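You operate a simulated robot arm through the tools that you are given. There is no shell and no other tool.

Carry out the task below with a simulated robot arm. There is one attempt and no reset: what you move stays moved.

Task
Cool the quench tank, quench the hot rail casting and set it on the brick rest.
Fine: push the cold key till the pointer lies in the blue arc, then lower the basket, then raise it and leave it up before the casting comes out; the other rail castings and controls stay. Set down upright: what you pick out.
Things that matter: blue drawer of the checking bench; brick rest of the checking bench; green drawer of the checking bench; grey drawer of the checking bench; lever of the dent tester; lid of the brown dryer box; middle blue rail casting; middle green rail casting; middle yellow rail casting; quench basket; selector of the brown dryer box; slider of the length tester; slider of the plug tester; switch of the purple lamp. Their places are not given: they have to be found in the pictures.

It is judged by the outcome, as a careful person would: the job done as asked, and still so three seconds after it is handed in. It fails if anything else is knocked over, pushed out of place, dropped, spilled or broken.

Robot
A 7-joint arm with a fingered hand, fixed in place. Base frame: the origin is at the foot of the arm, x ahead of it, y to its left, z up. Readings come in mm, degrees, newtons and seconds.
With the tool pointing down near the work surface it reaches from about 100 to 540 mm from the base axis. Its first joint turns from -115.0 to 115.0 degrees. Payload 5 kg.
The TCP is the grasp point between the finger pads, 32 mm short of the fingertips. In the tool frame z runs along the fingers and y along their closing line. Largest opening 160 mm; the body of the gripper starts 89 mm behind the TCP. The gripper is a hand of 4 fingers: y runs from the thumb to the fingers, the wrist lies at [0, 0, -267] in the tool frame.
Orientation is that of the tool frame in the base frame, as a unit quaternion [x, y, z, w]. With the fingers straight down and closing along the base's y, the tool's x points along the base's -x, its y along +y and its z along -z.

Tools
- The arm moves only by the tool apply_moves. Its argument "series" is a list of rows, each an object of numbers (a shift or turn left out is 0): "x", "y", "z": the shift along the tool's x, y, z in mm; "rx", "ry", "rz": the turn, a rotation vector about the tool's x, y, z in degrees. In form: [{"x": .., "y": .., "z": .., "rx": .., "ry": .., "rz": ..}, ...]. A call has 1 to 20 rows; each row shifts and turns the commanded pose from where the row before left it, along the tool's axes as they then stand. A row lasts 0.2 s, in which the tool goes at most 50 mm and 8.6 degrees; a call with a longer step from one row to the next is refused whole. Where a pose cannot be reached the arm comes as near as it can. A force on the tool above 50 N (or 10 N above the force at the start of the call, whichever is more), or a blocked arm, ends the call early, and 0.2 s more pass. In this call time passes only in rows, and 0.2 s behind the last. It gives the time, the measured TCP pose, the force on the tool (base axes), the opening and the grip force at its end, in the units of the frame above (readings bear some noise), with the torque about the TCP (base axes, N m) and any sound that the robot's microphone picked up.
- Cameras (640 x 400 px; columns grow to the right, rows downward): "scene" is fixed at [238.9, -495.7, 1610.8]; the picture's right is [0.77, -0.64, 0.00], its down [-0.42, -0.51, -0.75] and it looks along [0.48, 0.58, -0.66] (base axes); focal length 342 px, centre (320, 200). "wrist" rides on the gripper at [80, -4, -114] in the tool frame; the picture's right is [0.05, 1.00, 0.00], its down [-0.82, 0.04, -0.58] and it looks along [-0.58, 0.03, 0.82] (tool axes); focal length 265 px, centre (320, 200).
- grab_frame(camera): a new picture of that camera. The clock stands still meanwhile.
- raise_lower(by): slides the trunk up (or, below 0, down) by that many mm; the arm rides with it, the base frame stays. It gives what a move gives, with no picture.
- move_fingers(finger1, finger2, finger3, thumb_bend): sets how far each is bent, from 0 (flat) to 1 (curled in); at 0.3 the hand is open as for a grip, at 0.7 the pads meet at the TCP. One left out holds its place. A second passes; each finger stops where it meets its share of the squeeze, and holds until it gets a number again. It is the only way to open and close the hand. It gives what a move gives, with no picture; readings hold the bend of each and the force on the fingers (four entries, about 0 where the hand has none), thumb and palm.
- pixel_to_xyz(camera, pixels): for up to 12 pixels [column, row] of the newest picture of that camera ("zoom" is the newest enlarged one), the place [x, y, z] in the base frame of the surface seen there, good to about 3 mm, but the place of the scene camera against the robot may be out by one fixed shift of up to 25 mm in any direction. The clock stands still meanwhile.
- inspect(camera, box): a new picture of the part [left, top, right, bottom] of that camera's present view, enlarged. The clock stands still meanwhile.
- job_done(): hands the job in; it is judged then, once.

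Leave the gripper open and the arm clear of the work at the hand-in unless told otherwise.

The tools are called after ">>>" by a JSON object that holds its "op" and its "data". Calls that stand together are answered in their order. apply_moves: Moves the arm, as the interface text tells. Its arguments: {"type":"object","properties":{"series":{"type":"array"}},"required":["series"]} The other tools are called the same way: raise_lower (by) slides the trunk up or down; move_fingers (finger1, finger2, finger3, thumb_bend) moves the fingers one by one; grab_frame (camera) takes a picture; pixel_to_xyz (camera, pixels) gives the place of the surface under pixels of a picture; inspect (camera, box) takes an enlarged picture of a part of a camera's view; job_done () hands the job in.

At the start:

```text
t: 0.0
tcp_pos: [456.9, 274.0, 1272.2]
tcp_rot: [0.0, 1.0, 0.001, 0.0]
force: [0.3, 0.1, 0.0]
ft_torque: [0.01, -0.01, 0.01]
gripper_width: 159.6
gripper_force: 0.1
shape: jaw
bend: [0.3, 0.3, 0.3, 0.3]
finger forces: [0.1, 0.1, 0.1, 0.0, 0.0, 0.0]
trunk travel left (down, up): [-800.0, 190.0]
```

scene: 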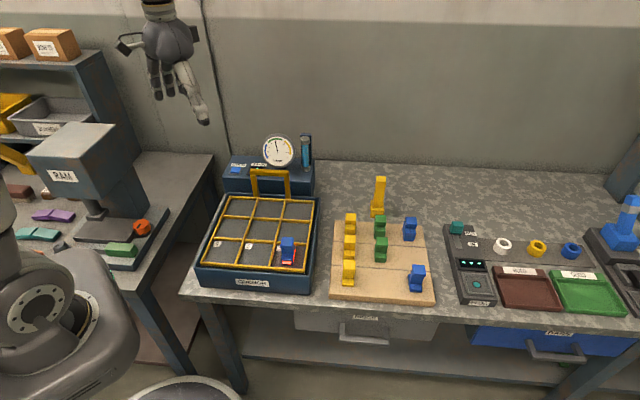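
wrist: 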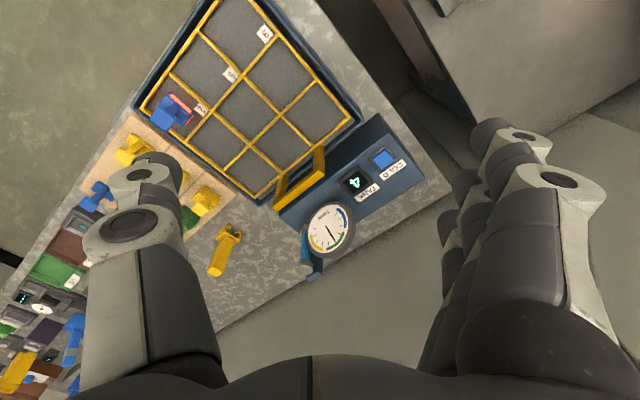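

I see the quench tank with its yellow basket and the blue casting in it (scene about 288,248), the gauge at (278,150) and the keys on the panel. I'll take enlarged views before moving.

>>> {"op": "inspect", "data": {"camera": "scene", "box": [180, 120, 340, 300]}}

>>> {"op": "inspect", "data": {"camera": "scene", "box": [320, 160, 640, 360]}}

>>> {"op": "inspect", "data": {"camera": "wrist", "box": [260, 120, 440, 300]}}

>>> {"op": "inspect", "data": {"camera": "scene", "box": [0, 0, 220, 280]}}

```text
2.22 times, centred on (260, 210) of scene
```

zoom: 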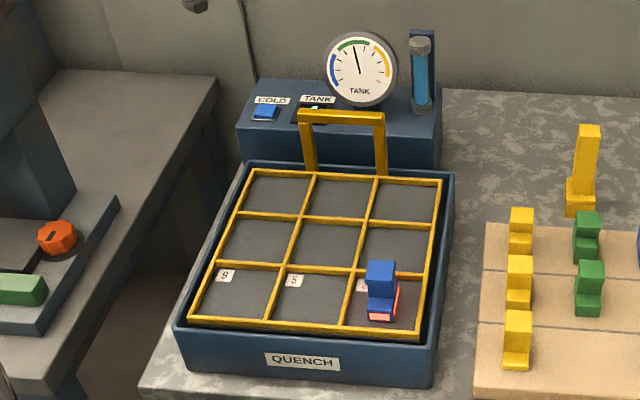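

```text
2.00 times, centred on (480, 260) of scene
```

zoom: 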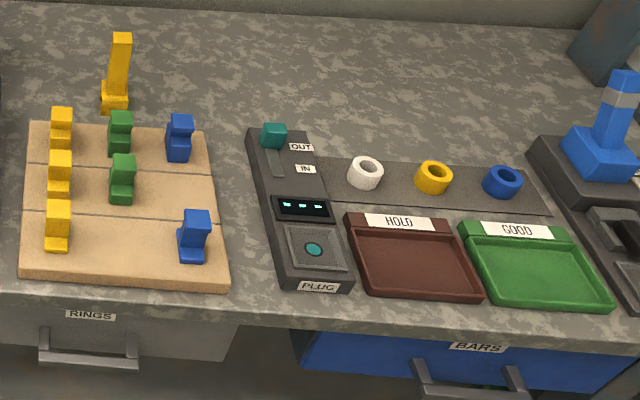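

```text
2.22 times, centred on (350, 210) of wrist
```

zoom: 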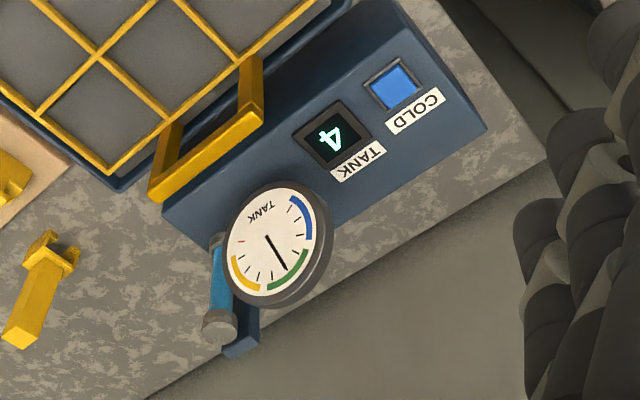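

```text
1.43 times, centred on (110, 140) of scene
```

zoom: 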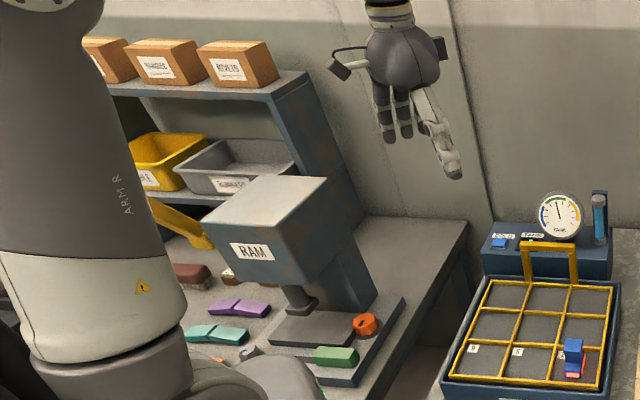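

Next I'll read surface positions of the key parts from the scene camera.

>>> {"op": "inspect", "data": {"camera": "scene", "box": [190, 120, 330, 300]}}

>>> {"op": "pixel_to_xyz", "data": {"camera": "scene", "pixels": [[236, 169], [259, 171], [270, 169], [288, 172], [288, 239], [288, 261], [225, 197], [313, 199], [203, 267], [302, 270], [278, 150], [310, 220]]}}

>>> {"op": "pixel_to_xyz", "data": {"camera": "scene", "pixels": [[350, 218], [350, 240], [348, 266], [380, 218], [381, 240], [410, 220], [418, 271], [410, 250], [382, 275], [333, 297], [433, 300], [380, 180]]}}

>>> {"op": "pixel_to_xyz", "data": {"camera": "wrist", "pixels": [[381, 158], [352, 184], [173, 110], [325, 155], [280, 200], [320, 178], [331, 228], [232, 232], [216, 270]]}}

```text
2.22 times, centred on (260, 210) of scene
```

zoom: 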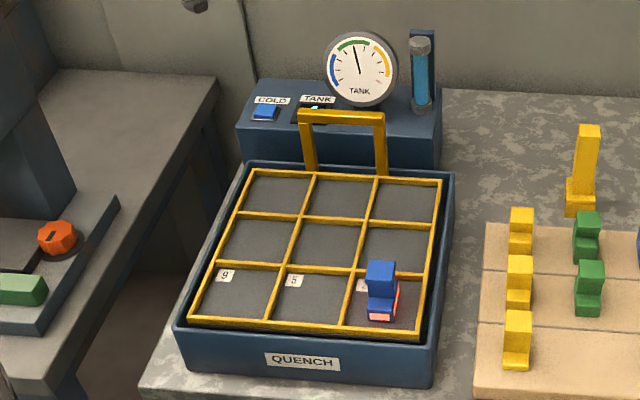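

```text
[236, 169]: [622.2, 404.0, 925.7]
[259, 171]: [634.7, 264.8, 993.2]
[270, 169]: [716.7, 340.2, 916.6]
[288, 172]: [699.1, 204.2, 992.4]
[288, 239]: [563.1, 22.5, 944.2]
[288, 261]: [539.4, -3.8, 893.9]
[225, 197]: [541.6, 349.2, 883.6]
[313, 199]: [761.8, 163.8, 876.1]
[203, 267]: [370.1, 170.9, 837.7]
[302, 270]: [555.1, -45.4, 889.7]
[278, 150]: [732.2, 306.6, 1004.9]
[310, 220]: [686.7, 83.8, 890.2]
```

```text
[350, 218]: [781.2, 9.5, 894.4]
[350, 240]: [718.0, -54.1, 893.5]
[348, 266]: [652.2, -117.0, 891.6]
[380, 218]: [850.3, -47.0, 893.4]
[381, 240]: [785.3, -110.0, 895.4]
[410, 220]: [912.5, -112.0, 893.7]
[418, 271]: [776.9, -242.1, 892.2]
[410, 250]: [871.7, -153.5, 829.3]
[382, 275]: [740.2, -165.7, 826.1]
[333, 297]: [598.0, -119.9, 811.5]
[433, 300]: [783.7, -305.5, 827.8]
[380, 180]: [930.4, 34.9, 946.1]
```

```text
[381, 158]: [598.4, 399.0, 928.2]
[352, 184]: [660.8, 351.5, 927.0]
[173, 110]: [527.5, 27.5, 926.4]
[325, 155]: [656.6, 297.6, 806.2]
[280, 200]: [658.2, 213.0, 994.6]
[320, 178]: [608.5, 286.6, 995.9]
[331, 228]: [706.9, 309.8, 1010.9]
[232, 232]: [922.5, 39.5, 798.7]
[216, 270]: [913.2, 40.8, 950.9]
```

The casting sits in the near right-hand cell and glows at its foot. The wrist camera puts the COLD key near (598,399,928). I'll slide the trunk down 230 mm to bring the hand closer, still above everything, then look again.

>>> {"op": "raise_lower", "data": {"by": -230}}

>>> {"op": "grab_frame", "data": {"camera": "wrist"}}

>>> {"op": "grab_frame", "data": {"camera": "scene"}}

```text
t: 2.4
tcp_pos: [457.2, 275.3, 1042.1]
tcp_rot: [0.0, 1.0, 0.0, 0.0]
force: [0.7, 0.0, 0.2]
ft_torque: [0.0, -0.04, 0.05]
gripper_width: 159.5
gripper_force: 0.1
shape: jaw
bend: [0.3, 0.3, 0.3, 0.3]
finger forces: [0.0, 0.1, 0.0, 0.0, 0.0, 0.0]
trunk travel left (down, up): [-570.0, 420.0]
```

```text
taken
```

wrist: 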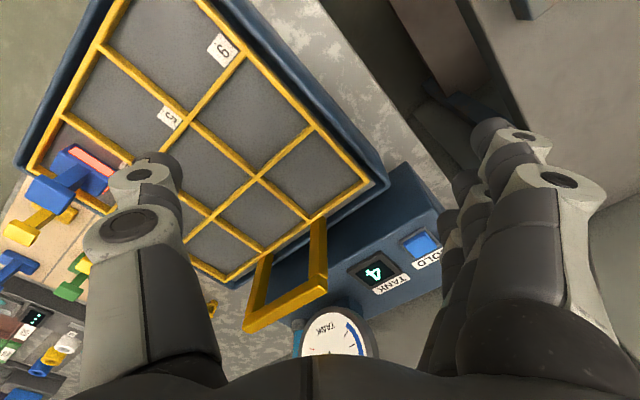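

```text
taken
```

scene: 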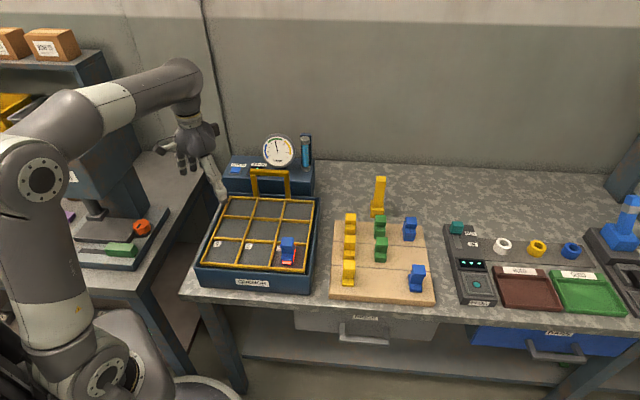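

The arm moved freely. I'll measure the handle, panel, basket and casting with the wrist camera, which has no scene-camera shift.

>>> {"op": "pixel_to_xyz", "data": {"camera": "wrist", "pixels": [[421, 242], [372, 272], [322, 228], [321, 288], [250, 324], [256, 262], [313, 240], [332, 235], [315, 128], [226, 283], [385, 178], [400, 172]]}}

>>> {"op": "inspect", "data": {"camera": "wrist", "box": [0, 100, 160, 260]}}

>>> {"op": "inspect", "data": {"camera": "wrist", "box": [220, 180, 460, 360]}}

```text
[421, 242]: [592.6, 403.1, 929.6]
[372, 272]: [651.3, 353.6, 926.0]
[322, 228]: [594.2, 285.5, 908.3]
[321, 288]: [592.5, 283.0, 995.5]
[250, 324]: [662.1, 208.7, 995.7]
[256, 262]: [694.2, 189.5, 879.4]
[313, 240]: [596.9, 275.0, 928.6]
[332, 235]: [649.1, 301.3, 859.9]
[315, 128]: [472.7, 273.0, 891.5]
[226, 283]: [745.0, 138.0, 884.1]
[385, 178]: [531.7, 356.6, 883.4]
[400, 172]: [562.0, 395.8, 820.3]
```

```text
2.50 times, centred on (80, 180) of wrist
```

zoom: 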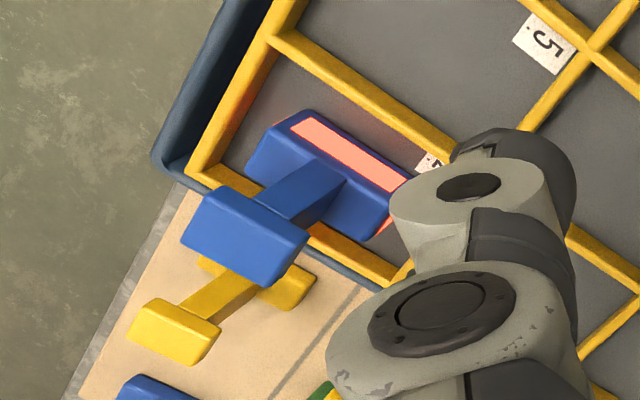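

```text
2.22 times, centred on (340, 270) of wrist
```

zoom: 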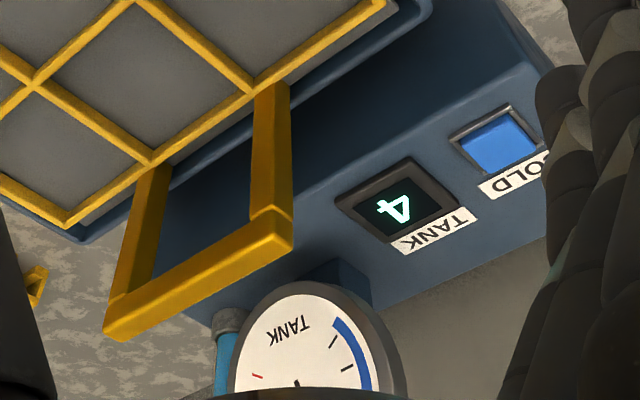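

The bench's back direction is about (0.717,0.697) and the handle bar is at z 995. The panel's front face is about 43 mm behind the handle, and the COLD key is at (593,403,930). I'll shape the hand so that only the middle finger and thumb stick out, for pressing the key.

>>> {"op": "move_fingers", "data": {"finger1": 1.0, "finger2": 0.7, "finger3": 1.0, "thumb_bend": 0.7}}

>>> {"op": "grab_frame", "data": {"camera": "wrist"}}

```text
t: 3.4
tcp_pos: [457.9, 274.6, 1041.8]
tcp_rot: [0.0, 1.0, 0.0, 0.0]
force: [-0.6, -0.4, -0.4]
ft_torque: [0.0, 0.03, 0.01]
gripper_width: 50.5
gripper_force: 0.0
shape: fingers
bend: [1.0, 0.7, 1.0, 0.7]
finger forces: [0.1, 0.0, 0.0, 0.0, 0.0, 0.0]
trunk travel left (down, up): [-570.0, 420.0]
```

```text
taken
```

wrist: 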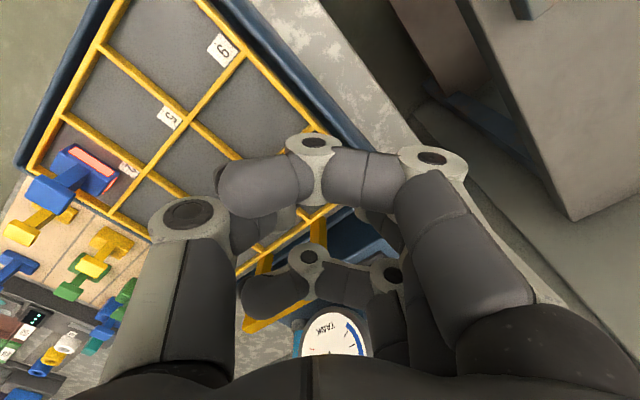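

Fingers 1 and 3 are curled in. I'll check the hand's profile in the scene view to see that the middle fingertip is lowest.

>>> {"op": "inspect", "data": {"camera": "scene", "box": [140, 80, 300, 210]}}

```text
3.08 times, centred on (220, 145) of scene
```

zoom: 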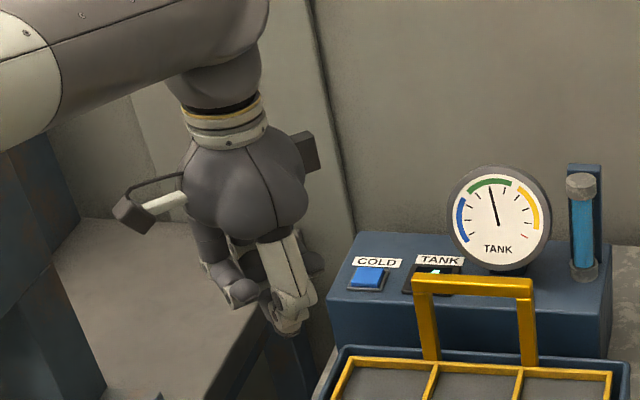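

I'll measure the lowest point of the thumb and fingertip in this zoom, around (288,332), to learn the real tip depth.

>>> {"op": "pixel_to_xyz", "data": {"camera": "zoom", "pixels": [[275, 325], [285, 331], [295, 328], [285, 315], [290, 300], [240, 300], [255, 295], [370, 278]]}}

```text
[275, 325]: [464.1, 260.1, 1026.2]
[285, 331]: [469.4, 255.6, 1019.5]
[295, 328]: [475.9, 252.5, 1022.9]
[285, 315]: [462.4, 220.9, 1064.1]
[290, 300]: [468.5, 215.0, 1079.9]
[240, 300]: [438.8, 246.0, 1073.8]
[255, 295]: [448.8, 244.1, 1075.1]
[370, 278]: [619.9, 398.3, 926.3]
```

The tip is about 30 mm below the TCP, as specified. Next I'll turn the hand 44° about vertical so that it squares up with the bench and the camera looks towards the back.

>>> {"op": "apply_moves", "data": {"series": [{"rz": -7.4}, {"rz": -7.4}, {"rz": -7.4}, {"rz": -7.4}, {"rz": -7.4}, {"rz": -7.2}]}}

>>> {"op": "grab_frame", "data": {"camera": "wrist"}}

```text
t: 4.8
tcp_pos: [458.8, 275.2, 1041.7]
tcp_rot: [-0.378, 0.926, 0.0, 0.0]
force: [0.1, 0.3, 0.0]
ft_torque: [-0.01, 0.02, -0.01]
gripper_width: 50.2
gripper_force: 0.1
shape: fingers
bend: [1.0, 0.7, 1.0, 0.7]
finger forces: [0.0, 0.0, 0.0, 0.0, 0.0, 0.0]
trunk travel left (down, up): [-570.0, 420.0]
```

```text
taken
```

wrist: 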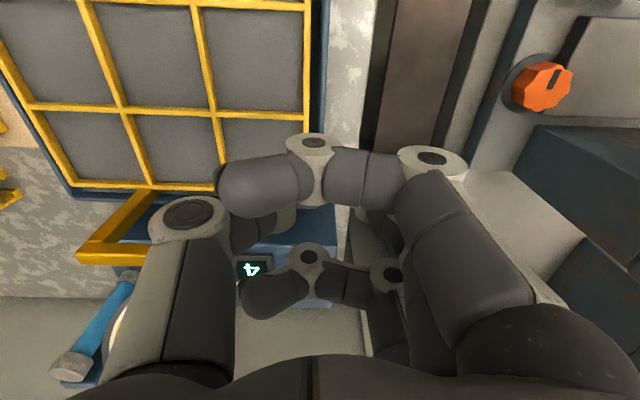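

The hand is square to the bench now. I'll move 185 mm towards the back at this height, which puts the tip above the COLD key, and check that the arm can reach it.

>>> {"op": "apply_moves", "data": {"series": [{"x": -30}, {"x": -35}, {"x": -40}, {"x": -40, "y": -3}, {"x": -40}]}}

>>> {"op": "inspect", "data": {"camera": "scene", "box": [180, 70, 340, 210]}}

>>> {"op": "grab_frame", "data": {"camera": "wrist"}}

```text
t: 6.0
tcp_pos: [593.5, 403.4, 1040.7]
tcp_rot: [-0.377, 0.926, 0.0, -0.001]
force: [0.2, -1.2, 0.5]
ft_torque: [-0.02, -0.02, 0.03]
gripper_width: 50.5
gripper_force: 0.0
shape: fingers
bend: [1.0, 0.7, 1.0, 0.7]
finger forces: [0.0, 0.1, 0.0, 0.1, 0.1, 0.0]
trunk travel left (down, up): [-570.0, 420.0]
```

```text
2.86 times, centred on (260, 140) of scene
```

zoom: 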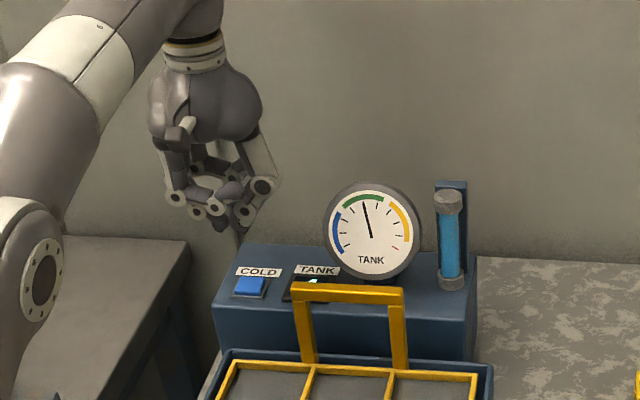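

```text
taken
```

wrist: 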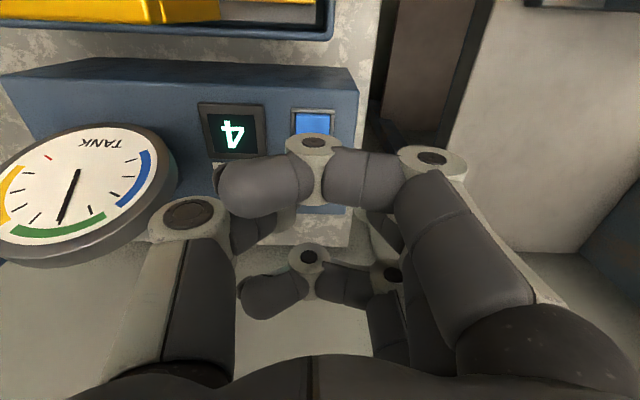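

The arm reached the spot. I'll measure the key now, at about (314,123) in the wrist view.

>>> {"op": "pixel_to_xyz", "data": {"camera": "wrist", "pixels": [[301, 118], [314, 122], [327, 118], [314, 114], [312, 132], [296, 108], [334, 108], [233, 133], [350, 90]]}}

```text
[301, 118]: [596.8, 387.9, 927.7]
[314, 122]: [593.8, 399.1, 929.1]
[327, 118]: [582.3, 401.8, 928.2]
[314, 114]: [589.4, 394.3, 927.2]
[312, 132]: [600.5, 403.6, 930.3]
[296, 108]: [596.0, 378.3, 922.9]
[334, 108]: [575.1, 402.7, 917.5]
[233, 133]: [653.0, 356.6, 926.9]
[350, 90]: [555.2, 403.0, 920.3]
```

The key centre is about 3 mm to the right of the tip. I'll correct for that and descend 70 mm, stopping just above the key.

>>> {"op": "apply_moves", "data": {"series": [{"y": -3.5, "x": -1, "z": 20}, {"z": 25}, {"z": 20}, {"z": 8}]}}

>>> {"op": "inspect", "data": {"camera": "scene", "box": [180, 90, 340, 210]}}

>>> {"op": "grab_frame", "data": {"camera": "wrist"}}

```text
t: 7.0
tcp_pos: [596.5, 398.8, 968.8]
tcp_rot: [-0.376, 0.926, 0.0, 0.0]
force: [-0.5, -0.3, 0.5]
ft_torque: [0.0, 0.0, 0.05]
gripper_width: 50.6
gripper_force: 0.0
shape: fingers
bend: [1.0, 0.7, 1.0, 0.7]
finger forces: [0.1, 0.1, 0.1, 0.0, 0.1, 0.0]
trunk travel left (down, up): [-570.0, 420.0]
```

```text
3.33 times, centred on (260, 150) of scene
```

zoom: 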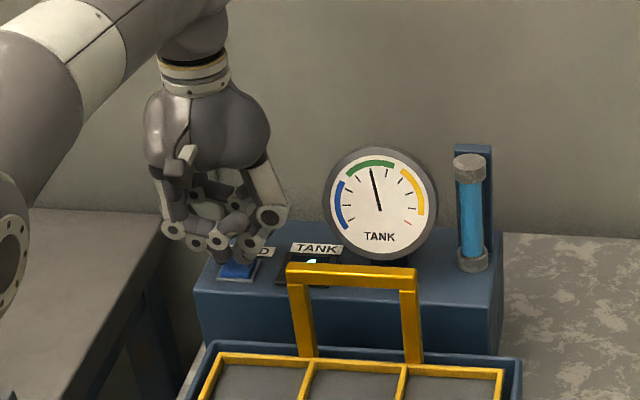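

```text
taken
```

wrist: 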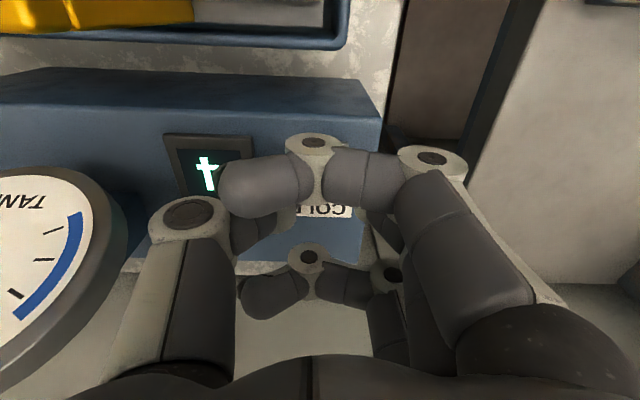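

The fingertip is just over the key. I'll go down gently in small steps and watch the force, the sound and the pointer.

>>> {"op": "apply_moves", "data": {"series": [{"z": 5}, {"z": 2}, {"z": 2}]}}

>>> {"op": "inspect", "data": {"camera": "scene", "box": [210, 110, 330, 200]}}

```text
t: 7.8
tcp_pos: [595.0, 400.5, 959.7]
tcp_rot: [-0.376, 0.926, 0.0, 0.001]
force: [0.2, -0.6, 2.1]
ft_torque: [-0.02, -0.02, -0.01]
gripper_width: 50.2
gripper_force: 0.8
shape: fingers
bend: [1.0, 0.7, 1.0, 0.7]
finger forces: [0.0, 0.0, 0.0, 0.0, 2.1, 0.0]
trunk travel left (down, up): [-570.0, 420.0]
heard: click
```

```text
4.44 times, centred on (270, 155) of scene
```

zoom: 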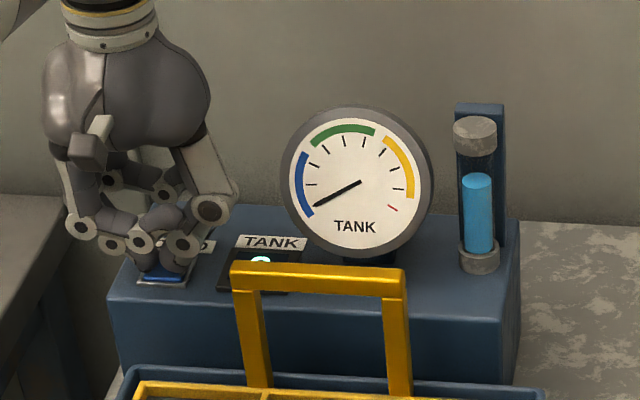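

There was a click, and the pointer swung to the lower part of the blue arc. I'll release the key straight away by lifting, then read the gauge again.

>>> {"op": "apply_moves", "data": {"series": [{"z": -40}]}}

>>> {"op": "inspect", "data": {"camera": "scene", "box": [210, 110, 330, 200]}}

>>> {"op": "grab_frame", "data": {"camera": "wrist"}}

```text
t: 8.2
tcp_pos: [595.3, 398.9, 1000.6]
tcp_rot: [-0.376, 0.926, 0.0, 0.0]
force: [1.0, -0.3, 0.4]
ft_torque: [0.0, -0.03, -0.01]
gripper_width: 50.3
gripper_force: 0.1
shape: fingers
bend: [1.0, 0.7, 1.0, 0.7]
finger forces: [0.0, 0.0, 0.1, 0.0, 0.1, 0.0]
trunk travel left (down, up): [-570.0, 420.0]
```

```text
4.44 times, centred on (270, 155) of scene
```

zoom: 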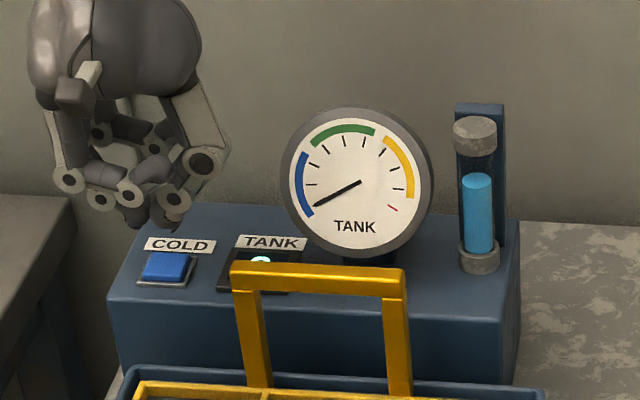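

```text
taken
```

wrist: 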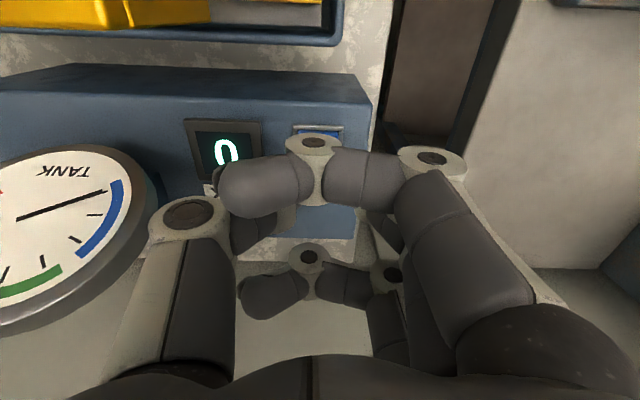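

The display now reads 0. I'll zoom tightly on the gauge to check that the pointer really lies in the blue arc.

>>> {"op": "inspect", "data": {"camera": "scene", "box": [258, 130, 298, 170]}}

>>> {"op": "inspect", "data": {"camera": "wrist", "box": [0, 100, 260, 300]}}

```text
10.00 times, centred on (278, 150) of scene
```

zoom: 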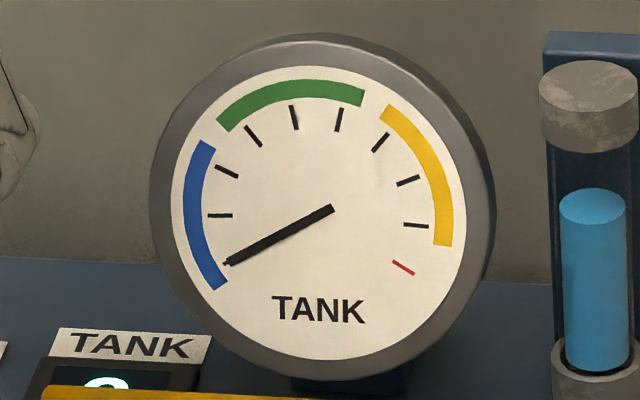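

```text
2.00 times, centred on (130, 200) of wrist
```

zoom: 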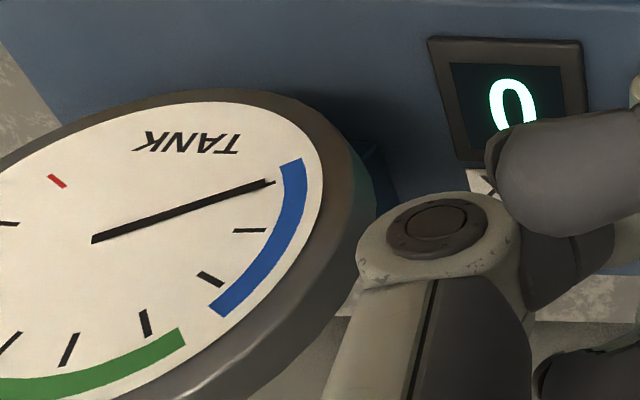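

The pointer lies inside the blue arc (display 0), so the cooling is done. Next is the handle. I'll lift, back away from the gauge and turn the hand 90° so it closes across the bar, keeping well above everything.

>>> {"op": "apply_moves", "data": {"series": [{"z": -40}, {"z": -40, "x": 10}, {"x": 45}, {"x": 45}, {"x": 45, "y": -20}, {"x": 20, "y": -40}, {"y": -40}, {"y": -33}]}}

>>> {"op": "apply_moves", "data": {"series": [{"rz": 8.2}, {"rz": 8.2}, {"rz": 8.2}, {"rz": 8.2}, {"rz": 8.2}, {"rz": 8.2}, {"rz": 8.2}, {"rz": 8.2}, {"rz": 8.2}, {"rz": 8.2}, {"rz": 8.2}]}}

>>> {"op": "move_fingers", "data": {"finger1": 0.5, "finger2": 0.5, "finger3": 0.5, "thumb_bend": 0.5}}

>>> {"op": "grab_frame", "data": {"camera": "wrist"}}

>>> {"op": "grab_frame", "data": {"camera": "scene"}}

```text
t: 10.0
tcp_pos: [569.1, 187.3, 1079.7]
tcp_rot: [-0.376, 0.927, 0.0, -0.001]
force: [-0.8, 0.2, -0.3]
ft_torque: [-0.01, 0.03, 0.0]
gripper_width: 50.0
gripper_force: 0.0
shape: fingers
bend: [1.0, 0.7, 1.0, 0.7]
finger forces: [0.1, 0.0, 0.0, 0.0, 0.1, 0.0]
trunk travel left (down, up): [-570.0, 420.0]
```

```text
t: 12.4
tcp_pos: [570.1, 189.0, 1080.7]
tcp_rot: [0.392, 0.92, 0.0, 0.0]
force: [0.0, 0.4, -0.1]
ft_torque: [0.03, 0.0, 0.02]
gripper_width: 50.5
gripper_force: 0.1
shape: fingers
bend: [1.0, 0.7, 1.0, 0.7]
finger forces: [0.0, 0.0, 0.1, 0.1, 0.0, 0.0]
trunk travel left (down, up): [-570.0, 420.0]
```

```text
t: 13.4
tcp_pos: [569.5, 188.7, 1080.3]
tcp_rot: [0.39, 0.921, 0.001, 0.0]
force: [0.3, 0.5, 0.2]
ft_torque: [0.01, 0.02, 0.01]
gripper_width: 90.7
gripper_force: 0.0
shape: fingers
bend: [0.5, 0.5, 0.5, 0.5]
finger forces: [0.0, 0.0, 0.0, 0.0, 0.0, 0.0]
trunk travel left (down, up): [-570.0, 420.0]
```

```text
taken
```

wrist: 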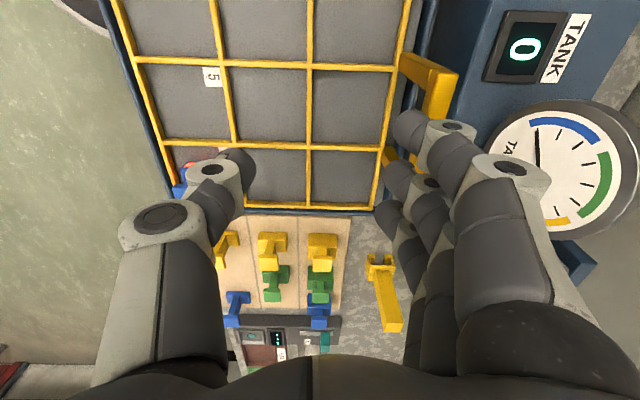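

```text
taken
```

scene: 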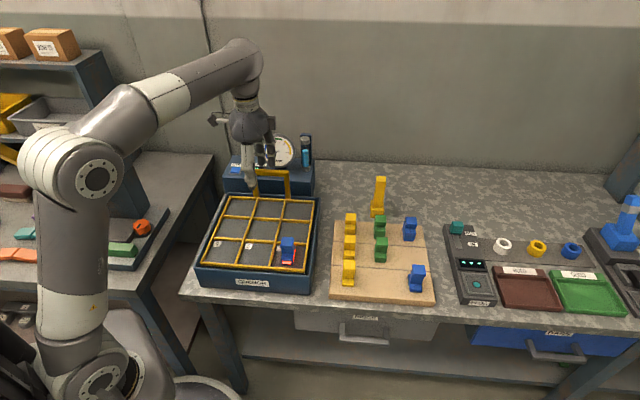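

The hand is square to the bar. I'll measure the bar's edges (about (400–458, 55–95)) and the gauge's edges in this view.

>>> {"op": "inspect", "data": {"camera": "wrist", "box": [360, 20, 480, 200]}}

>>> {"op": "pixel_to_xyz", "data": {"camera": "wrist", "pixels": [[406, 62], [428, 62], [450, 72], [428, 85], [441, 100], [391, 158], [500, 125], [530, 110], [560, 170], [540, 220], [630, 150], [422, 40]]}}

```text
2.22 times, centred on (420, 110) of wrist
```

zoom: 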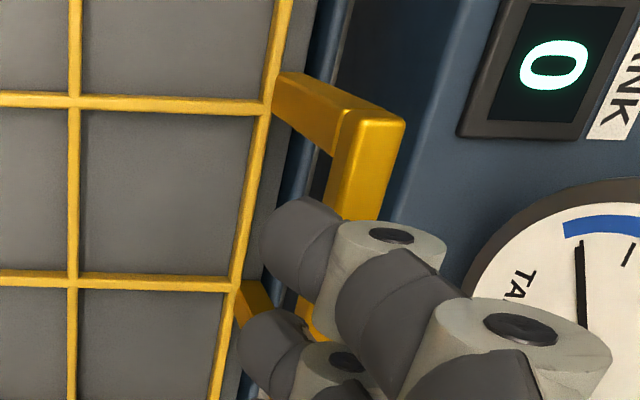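

```text
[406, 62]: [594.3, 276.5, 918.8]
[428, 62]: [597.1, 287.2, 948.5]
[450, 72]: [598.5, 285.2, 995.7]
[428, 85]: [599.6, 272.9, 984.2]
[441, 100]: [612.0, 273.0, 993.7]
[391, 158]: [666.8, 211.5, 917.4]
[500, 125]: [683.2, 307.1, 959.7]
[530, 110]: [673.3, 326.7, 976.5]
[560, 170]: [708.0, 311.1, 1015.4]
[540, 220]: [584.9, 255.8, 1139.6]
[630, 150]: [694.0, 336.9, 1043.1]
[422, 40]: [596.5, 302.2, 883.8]
```

Bar: n≈619–634, z≈981–996. The gauge face leans back from n≈704 at its foot. I'll move 87 mm back over the bar and tip the hand 8° to keep the palm off the gauge, then descend with the hand straddling the bar.

>>> {"op": "apply_moves", "data": {"series": [{"y": 30}, {"y": 30}, {"y": 27}, {"rx": -8}, {"z": 19.8, "y": -2.8}, {"z": 19.8, "y": -2.8}, {"z": 19.8, "y": -2.8}, {"z": 12, "y": -1.7}]}}

>>> {"op": "inspect", "data": {"camera": "scene", "box": [200, 90, 330, 220]}}

>>> {"op": "grab_frame", "data": {"camera": "wrist"}}

```text
t: 15.2
tcp_pos: [632.2, 248.5, 1006.9]
tcp_rot: [0.39, 0.918, 0.064, 0.027]
force: [0.0, -0.4, 0.1]
ft_torque: [-0.01, -0.01, 0.01]
gripper_width: 91.1
gripper_force: 0.0
shape: fingers
bend: [0.5, 0.5, 0.5, 0.5]
finger forces: [0.0, 0.0, 0.0, 0.0, 0.0, 0.0]
trunk travel left (down, up): [-570.0, 420.0]
```

```text
3.08 times, centred on (265, 155) of scene
```

zoom: 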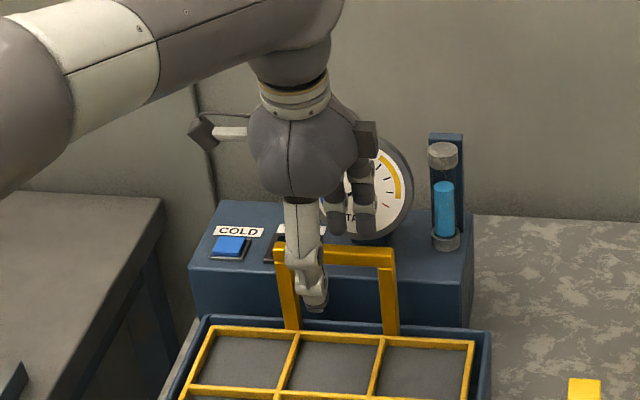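

```text
taken
```

wrist: 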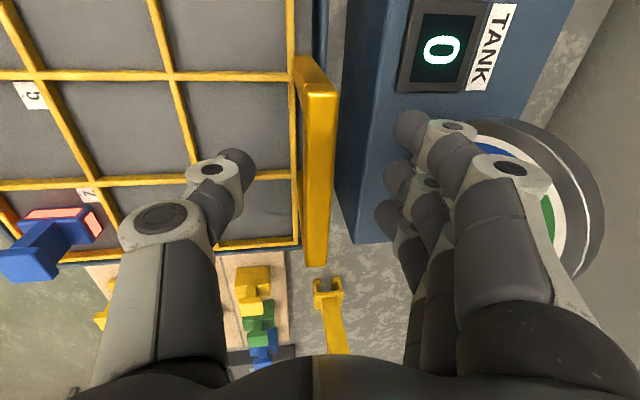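

The bar is centred between thumb and fingers (columns 303–337). I'll go down 9 mm more and close on the bar.

>>> {"op": "apply_moves", "data": {"series": [{"z": 8.9, "y": -1.25}]}}

>>> {"op": "move_fingers", "data": {"finger1": 0.8, "finger2": 0.8, "finger3": 0.8, "thumb_bend": 0.8}}

>>> {"op": "grab_frame", "data": {"camera": "wrist"}}

```text
t: 15.6
tcp_pos: [633.0, 247.7, 997.4]
tcp_rot: [0.39, 0.918, 0.064, 0.027]
force: [-0.2, -0.3, -0.2]
ft_torque: [-0.01, -0.01, -0.01]
gripper_width: 90.9
gripper_force: 0.1
shape: fingers
bend: [0.5, 0.5, 0.5, 0.5]
finger forces: [0.1, 0.1, 0.0, 0.0, 0.0, 0.0]
trunk travel left (down, up): [-570.0, 420.0]
```

```text
t: 16.6
tcp_pos: [634.0, 249.4, 995.3]
tcp_rot: [0.391, 0.918, 0.062, 0.026]
force: [1.4, 2.6, -17.2]
ft_torque: [0.03, -0.07, 0.04]
gripper_width: 27.8
gripper_force: 25.6
shape: fingers
bend: [0.71, 0.71, 0.71, 0.68]
finger forces: [8.3, 8.4, 8.3, 0.0, 26.0, 0.0]
trunk travel left (down, up): [-570.0, 420.0]
```

```text
taken
```

wrist: 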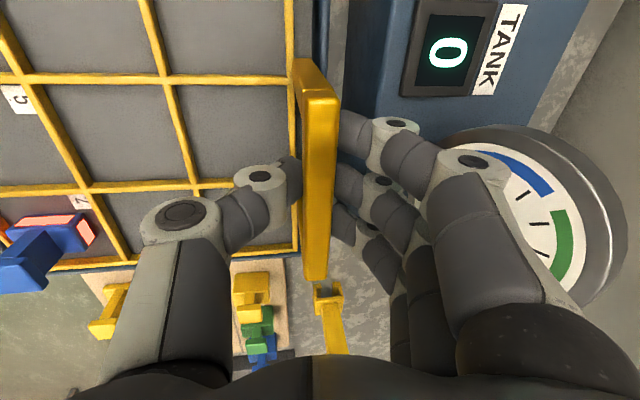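

The grip is firm (26 N). I'll push the basket straight down in small steps and watch the force for the bottom stop.

>>> {"op": "apply_moves", "data": {"series": [{"z": 5.9, "y": -0.8}, {"z": 7.9, "y": -1.1}, {"z": 7.9, "y": -1.1}, {"z": 7.9, "y": -1.1}]}}

>>> {"op": "grab_frame", "data": {"camera": "scene"}}

>>> {"op": "grab_frame", "data": {"camera": "wrist"}}

```text
t: 17.6
tcp_pos: [634.8, 247.7, 971.5]
tcp_rot: [0.39, 0.918, 0.064, 0.029]
force: [9.6, -6.6, 6.7]
ft_torque: [0.15, 0.04, -0.2]
gripper_width: 16.3
gripper_force: 6.1
shape: fingers
bend: [0.74, 0.72, 0.73, 0.73]
finger forces: [11.2, 0.1, 0.1, 0.1, 0.0, 0.0]
trunk travel left (down, up): [-570.0, 420.0]
```

```text
taken
```

scene: 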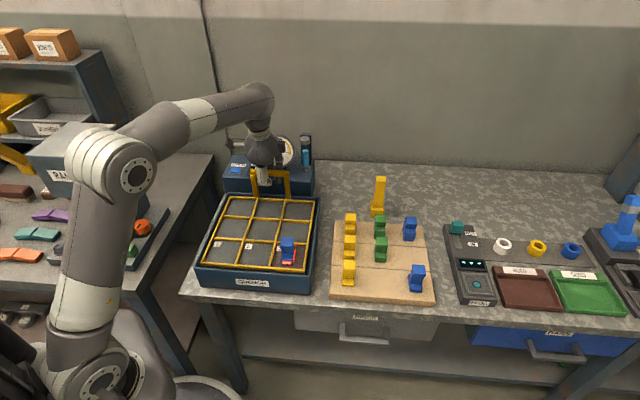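

```text
taken
```

wrist: 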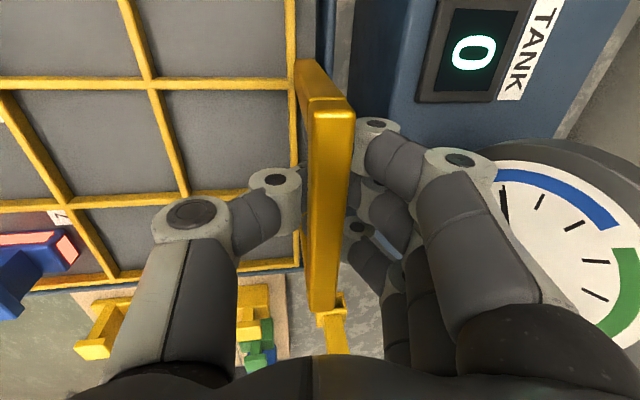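

The hand slid down the bar and the basket did not move: the bar is still at z≈995. It needs a firmer push from above. I'll ease the fingers open a little, lift clear, then close them and press on top of the bar with the tips.

>>> {"op": "move_fingers", "data": {"finger1": 0.58, "finger2": 0.58, "finger3": 0.58, "thumb_bend": 0.58}}

>>> {"op": "grab_frame", "data": {"camera": "wrist"}}

```text
t: 18.6
tcp_pos: [633.4, 246.2, 969.4]
tcp_rot: [0.391, 0.918, 0.064, 0.028]
force: [4.6, -18.2, 0.7]
ft_torque: [-0.28, -0.07, 0.22]
gripper_width: 38.3
gripper_force: 8.6
shape: fingers
bend: [0.73, 0.57, 0.57, 0.57]
finger forces: [15.8, 0.1, 0.0, 0.1, 0.0, 0.1]
trunk travel left (down, up): [-570.0, 420.0]
```

```text
taken
```

wrist: 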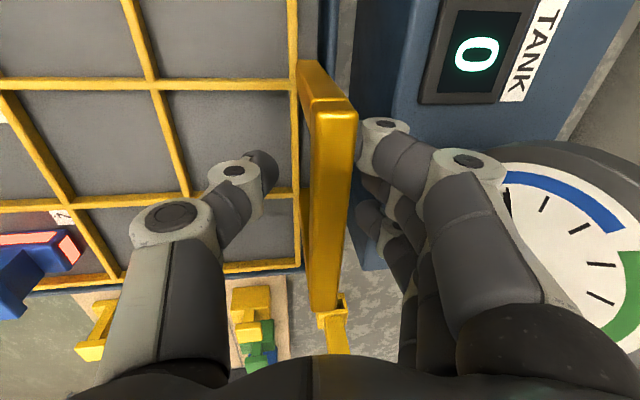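

Finger 1 is still caught at bend 0.73, with a sideways load of about 16 N. I'll zoom in to see what it touches.

>>> {"op": "inspect", "data": {"camera": "wrist", "box": [220, 40, 500, 340]}}

>>> {"op": "inspect", "data": {"camera": "scene", "box": [220, 120, 320, 220]}}

```text
1.33 times, centred on (360, 190) of wrist
```

zoom: 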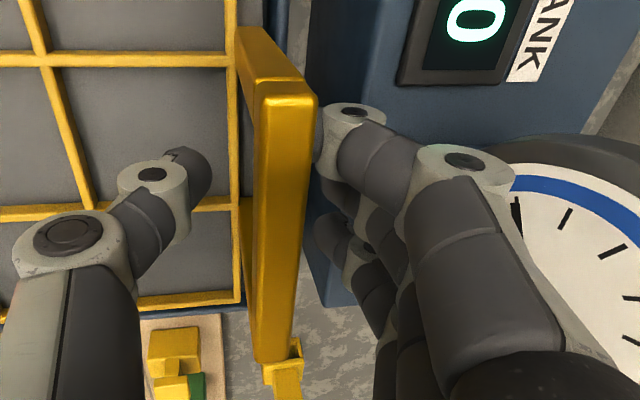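

```text
4.00 times, centred on (270, 170) of scene
```

zoom: 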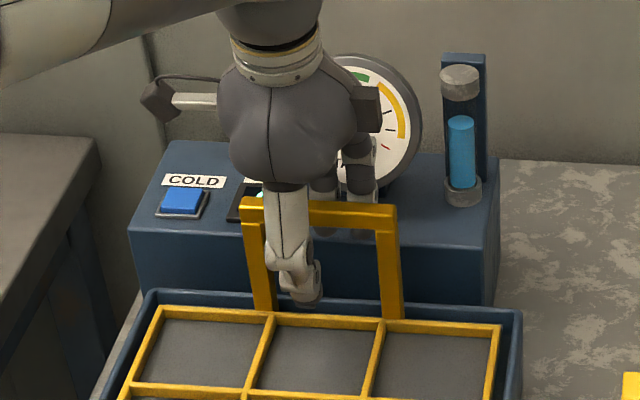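

Finger 1's tip is under the bar, next to the left post, and the post pushes it to the right. I'll shift the hand 5 mm right, away from the post, to free it.

>>> {"op": "apply_moves", "data": {"series": [{"x": -2.5}, {"x": -2.5}]}}

>>> {"op": "move_fingers", "data": {"finger1": 0.58}}

```text
t: 19.2
tcp_pos: [635.1, 246.7, 970.1]
tcp_rot: [0.388, 0.919, 0.065, 0.026]
force: [-0.1, 0.4, 0.2]
ft_torque: [0.04, 0.01, 0.01]
gripper_width: 63.6
gripper_force: 0.1
shape: fingers
bend: [0.57, 0.57, 0.57, 0.57]
finger forces: [0.0, 0.0, 0.1, 0.1, 0.1, 0.0]
trunk travel left (down, up): [-570.0, 420.0]
```

```text
t: 20.2
tcp_pos: [637.4, 245.6, 969.9]
tcp_rot: [0.39, 0.918, 0.064, 0.027]
force: [0.2, -0.2, 0.4]
ft_torque: [-0.01, -0.02, 0.0]
gripper_width: 63.6
gripper_force: 0.0
shape: fingers
bend: [0.57, 0.57, 0.57, 0.57]
finger forces: [0.0, 0.0, 0.0, 0.0, 0.0, 0.0]
trunk travel left (down, up): [-570.0, 420.0]
```

It's free now, with all forces near zero. I'll lift 60 mm clear of the bar and close the fingers together.

>>> {"op": "apply_moves", "data": {"series": [{"z": -14.9, "y": 2.1}, {"z": -19.8, "y": 2.8}, {"z": -24.8, "y": 3.5}, {"z": -10, "y": 1.4, "x": 6}]}}

>>> {"op": "move_fingers", "data": {"finger1": 0.7, "finger2": 0.7, "finger3": 0.7, "thumb_bend": 0.7}}

>>> {"op": "grab_frame", "data": {"camera": "wrist"}}

>>> {"op": "inspect", "data": {"camera": "scene", "box": [210, 90, 330, 210]}}

```text
t: 21.2
tcp_pos: [631.9, 251.5, 1041.3]
tcp_rot: [0.39, 0.918, 0.064, 0.027]
force: [-0.7, 0.0, 0.2]
ft_torque: [0.02, -0.03, 0.01]
gripper_width: 63.7
gripper_force: 0.1
shape: fingers
bend: [0.57, 0.57, 0.57, 0.57]
finger forces: [0.0, 0.0, 0.1, 0.1, 0.0, 0.1]
trunk travel left (down, up): [-570.0, 420.0]
```

```text
t: 22.2
tcp_pos: [632.4, 249.7, 1040.2]
tcp_rot: [0.39, 0.918, 0.064, 0.027]
force: [0.5, 0.6, 0.9]
ft_torque: [-0.01, 0.03, 0.0]
gripper_width: 23.9
gripper_force: 0.0
shape: fingers
bend: [0.7, 0.7, 0.7, 0.7]
finger forces: [0.0, 0.0, 0.0, 0.1, 0.1, 0.0]
trunk travel left (down, up): [-570.0, 420.0]
```

```text
taken
```

wrist: 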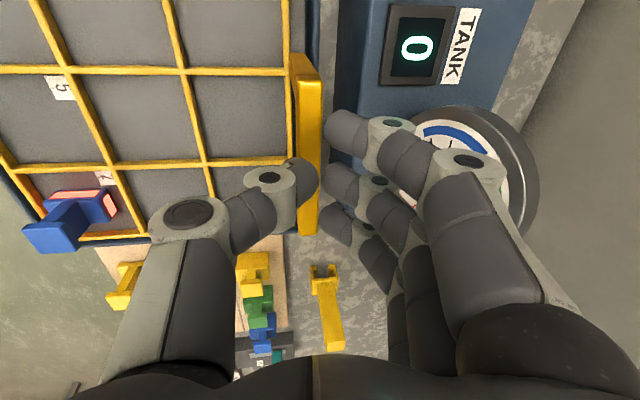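

```text
3.33 times, centred on (270, 150) of scene
```

zoom: 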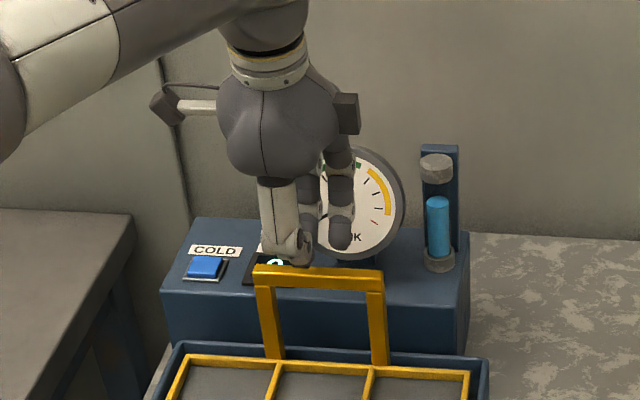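

At 0.7 there is still a 24 mm gap, wide enough to straddle the bar again. I'll close further so the tips meet.

>>> {"op": "move_fingers", "data": {"finger1": 0.82, "finger2": 0.82, "finger3": 0.82, "thumb_bend": 0.82}}

>>> {"op": "grab_frame", "data": {"camera": "wrist"}}

```text
t: 23.2
tcp_pos: [632.2, 250.9, 1039.8]
tcp_rot: [0.39, 0.918, 0.064, 0.027]
force: [-0.4, 0.7, 0.0]
ft_torque: [0.04, -0.03, 0.02]
gripper_width: 18.9
gripper_force: 0.0
shape: fingers
bend: [0.82, 0.8, 0.82, 0.78]
finger forces: [0.1, 0.0, 0.1, 0.0, 0.1, 0.0]
trunk travel left (down, up): [-570.0, 420.0]
```

```text
taken
```

wrist: 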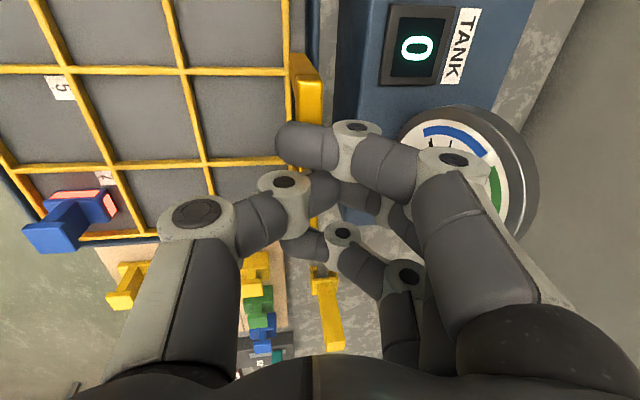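

Now the fingers cross over the bar line, which makes a good pushing pad. I'll press down on the bar in small steps and watch the force.

>>> {"op": "apply_moves", "data": {"series": [{"z": 7.9, "y": -1.1}, {"z": 4.95, "y": -0.7}, {"z": 3, "y": -0.4}, {"z": 3, "y": -0.4}, {"z": 3, "y": -0.4}]}}

```text
t: 24.4
tcp_pos: [632.1, 250.4, 1017.6]
tcp_rot: [0.391, 0.918, 0.066, 0.027]
force: [-1.5, -0.4, 4.9]
ft_torque: [0.0, 0.0, 0.02]
gripper_width: 19.2
gripper_force: 0.1
shape: fingers
bend: [0.82, 0.8, 0.82, 0.78]
finger forces: [0.0, 0.0, 0.1, 0.0, 0.1, 0.0]
trunk travel left (down, up): [-570.0, 420.0]
```

Contact: about 5 N up, with the tips roughly 22 mm below the TCP. I'll keep pressing.

>>> {"op": "apply_moves", "data": {"series": [{"z": 3, "y": -0.4}, {"z": 3, "y": -0.4}, {"z": 3, "y": -0.4}, {"z": 3, "y": -0.4}]}}

>>> {"op": "grab_frame", "data": {"camera": "wrist"}}

>>> {"op": "inspect", "data": {"camera": "scene", "box": [200, 110, 330, 290]}}

```text
t: 25.4
tcp_pos: [631.5, 248.8, 1004.4]
tcp_rot: [0.389, 0.918, 0.064, 0.027]
force: [-0.5, -0.7, 6.2]
ft_torque: [-0.02, 0.01, -0.02]
gripper_width: 19.2
gripper_force: 0.0
shape: fingers
bend: [0.82, 0.8, 0.82, 0.79]
finger forces: [0.0, 0.0, 0.0, 0.0, 0.1, 0.0]
trunk travel left (down, up): [-570.0, 420.0]
```

```text
taken
```

wrist: 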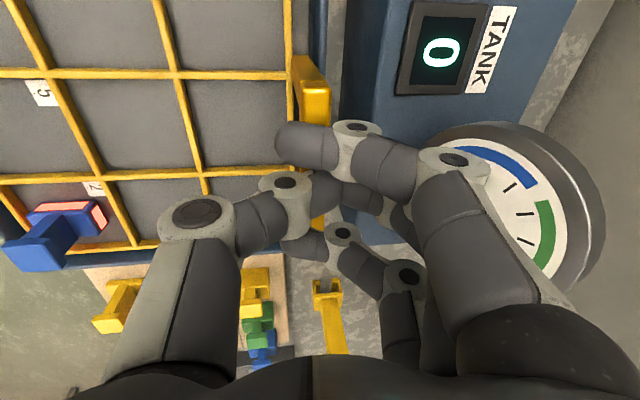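

```text
2.22 times, centred on (265, 200) of scene
```

zoom: 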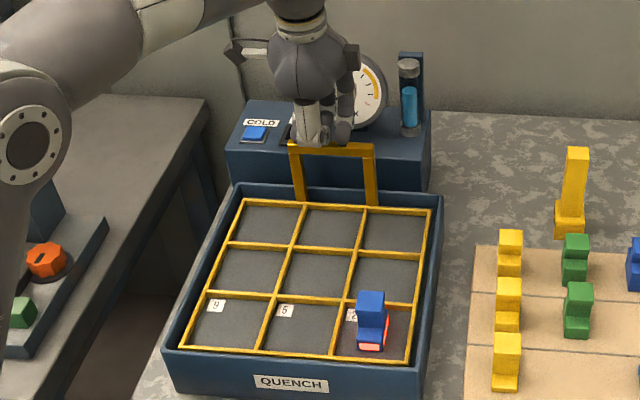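

The basket is moving down with about 6 N. I'll keep going in steps until it bottoms.

>>> {"op": "apply_moves", "data": {"series": [{"z": 5, "y": -0.7}, {"z": 5, "y": -0.7}, {"z": 5, "y": -0.7}, {"z": 5, "y": -0.7}]}}

>>> {"op": "grab_frame", "data": {"camera": "wrist"}}

>>> {"op": "inspect", "data": {"camera": "scene", "box": [200, 110, 330, 290]}}

```text
t: 26.4
tcp_pos: [632.0, 249.4, 986.4]
tcp_rot: [0.39, 0.918, 0.064, 0.028]
force: [-1.5, -2.6, 5.0]
ft_torque: [-0.02, -0.02, 0.03]
gripper_width: 19.3
gripper_force: 0.0
shape: fingers
bend: [0.82, 0.81, 0.82, 0.79]
finger forces: [0.1, 0.0, 0.1, 0.1, 0.0, 0.0]
trunk travel left (down, up): [-570.0, 420.0]
```

```text
taken
```

wrist: 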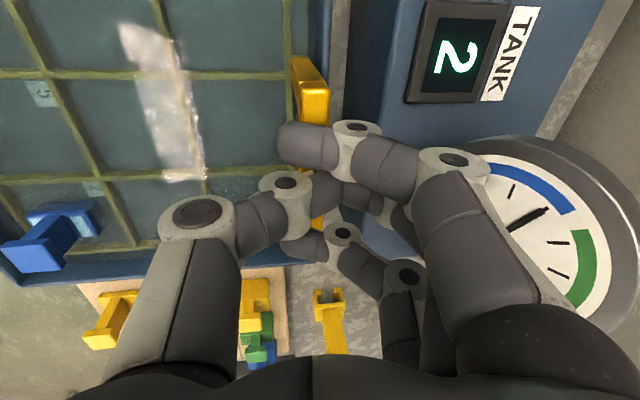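

```text
2.22 times, centred on (265, 200) of scene
```

zoom: 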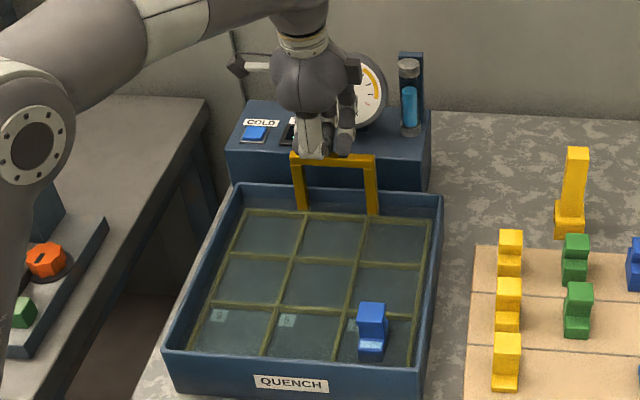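

The basket is under water and the glow has gone; the tank reads 2, still in blue. I'll keep going to the bottom stop so that it is fully lowered.

>>> {"op": "apply_moves", "data": {"series": [{"z": 5, "y": -0.7}, {"z": 5, "y": -0.7}, {"z": 5, "y": -0.7}]}}

>>> {"op": "grab_frame", "data": {"camera": "wrist"}}

>>> {"op": "inspect", "data": {"camera": "scene", "box": [200, 110, 330, 290]}}

```text
t: 27.2
tcp_pos: [631.7, 250.2, 970.9]
tcp_rot: [0.389, 0.918, 0.065, 0.027]
force: [1.6, -1.4, 5.7]
ft_torque: [0.03, -0.05, 0.01]
gripper_width: 19.5
gripper_force: 0.0
shape: fingers
bend: [0.82, 0.81, 0.82, 0.79]
finger forces: [0.0, 0.0, 0.0, 0.1, 0.0, 0.0]
trunk travel left (down, up): [-570.0, 420.0]
```

```text
taken
```

wrist: 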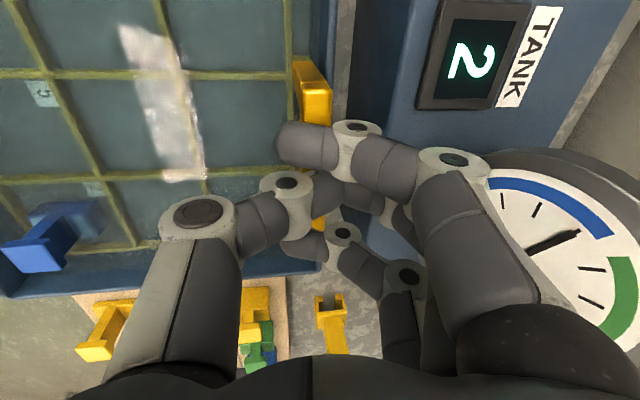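

```text
2.22 times, centred on (265, 200) of scene
```

zoom: 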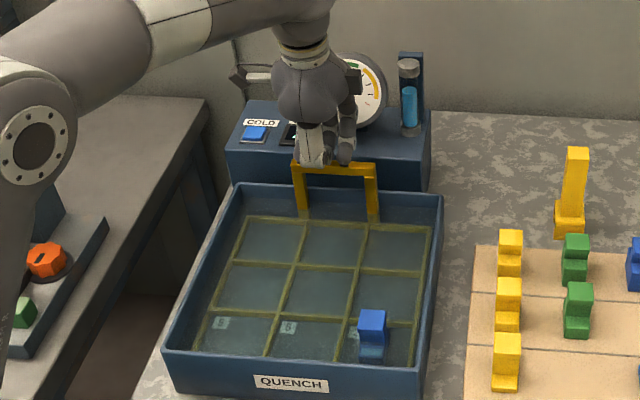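

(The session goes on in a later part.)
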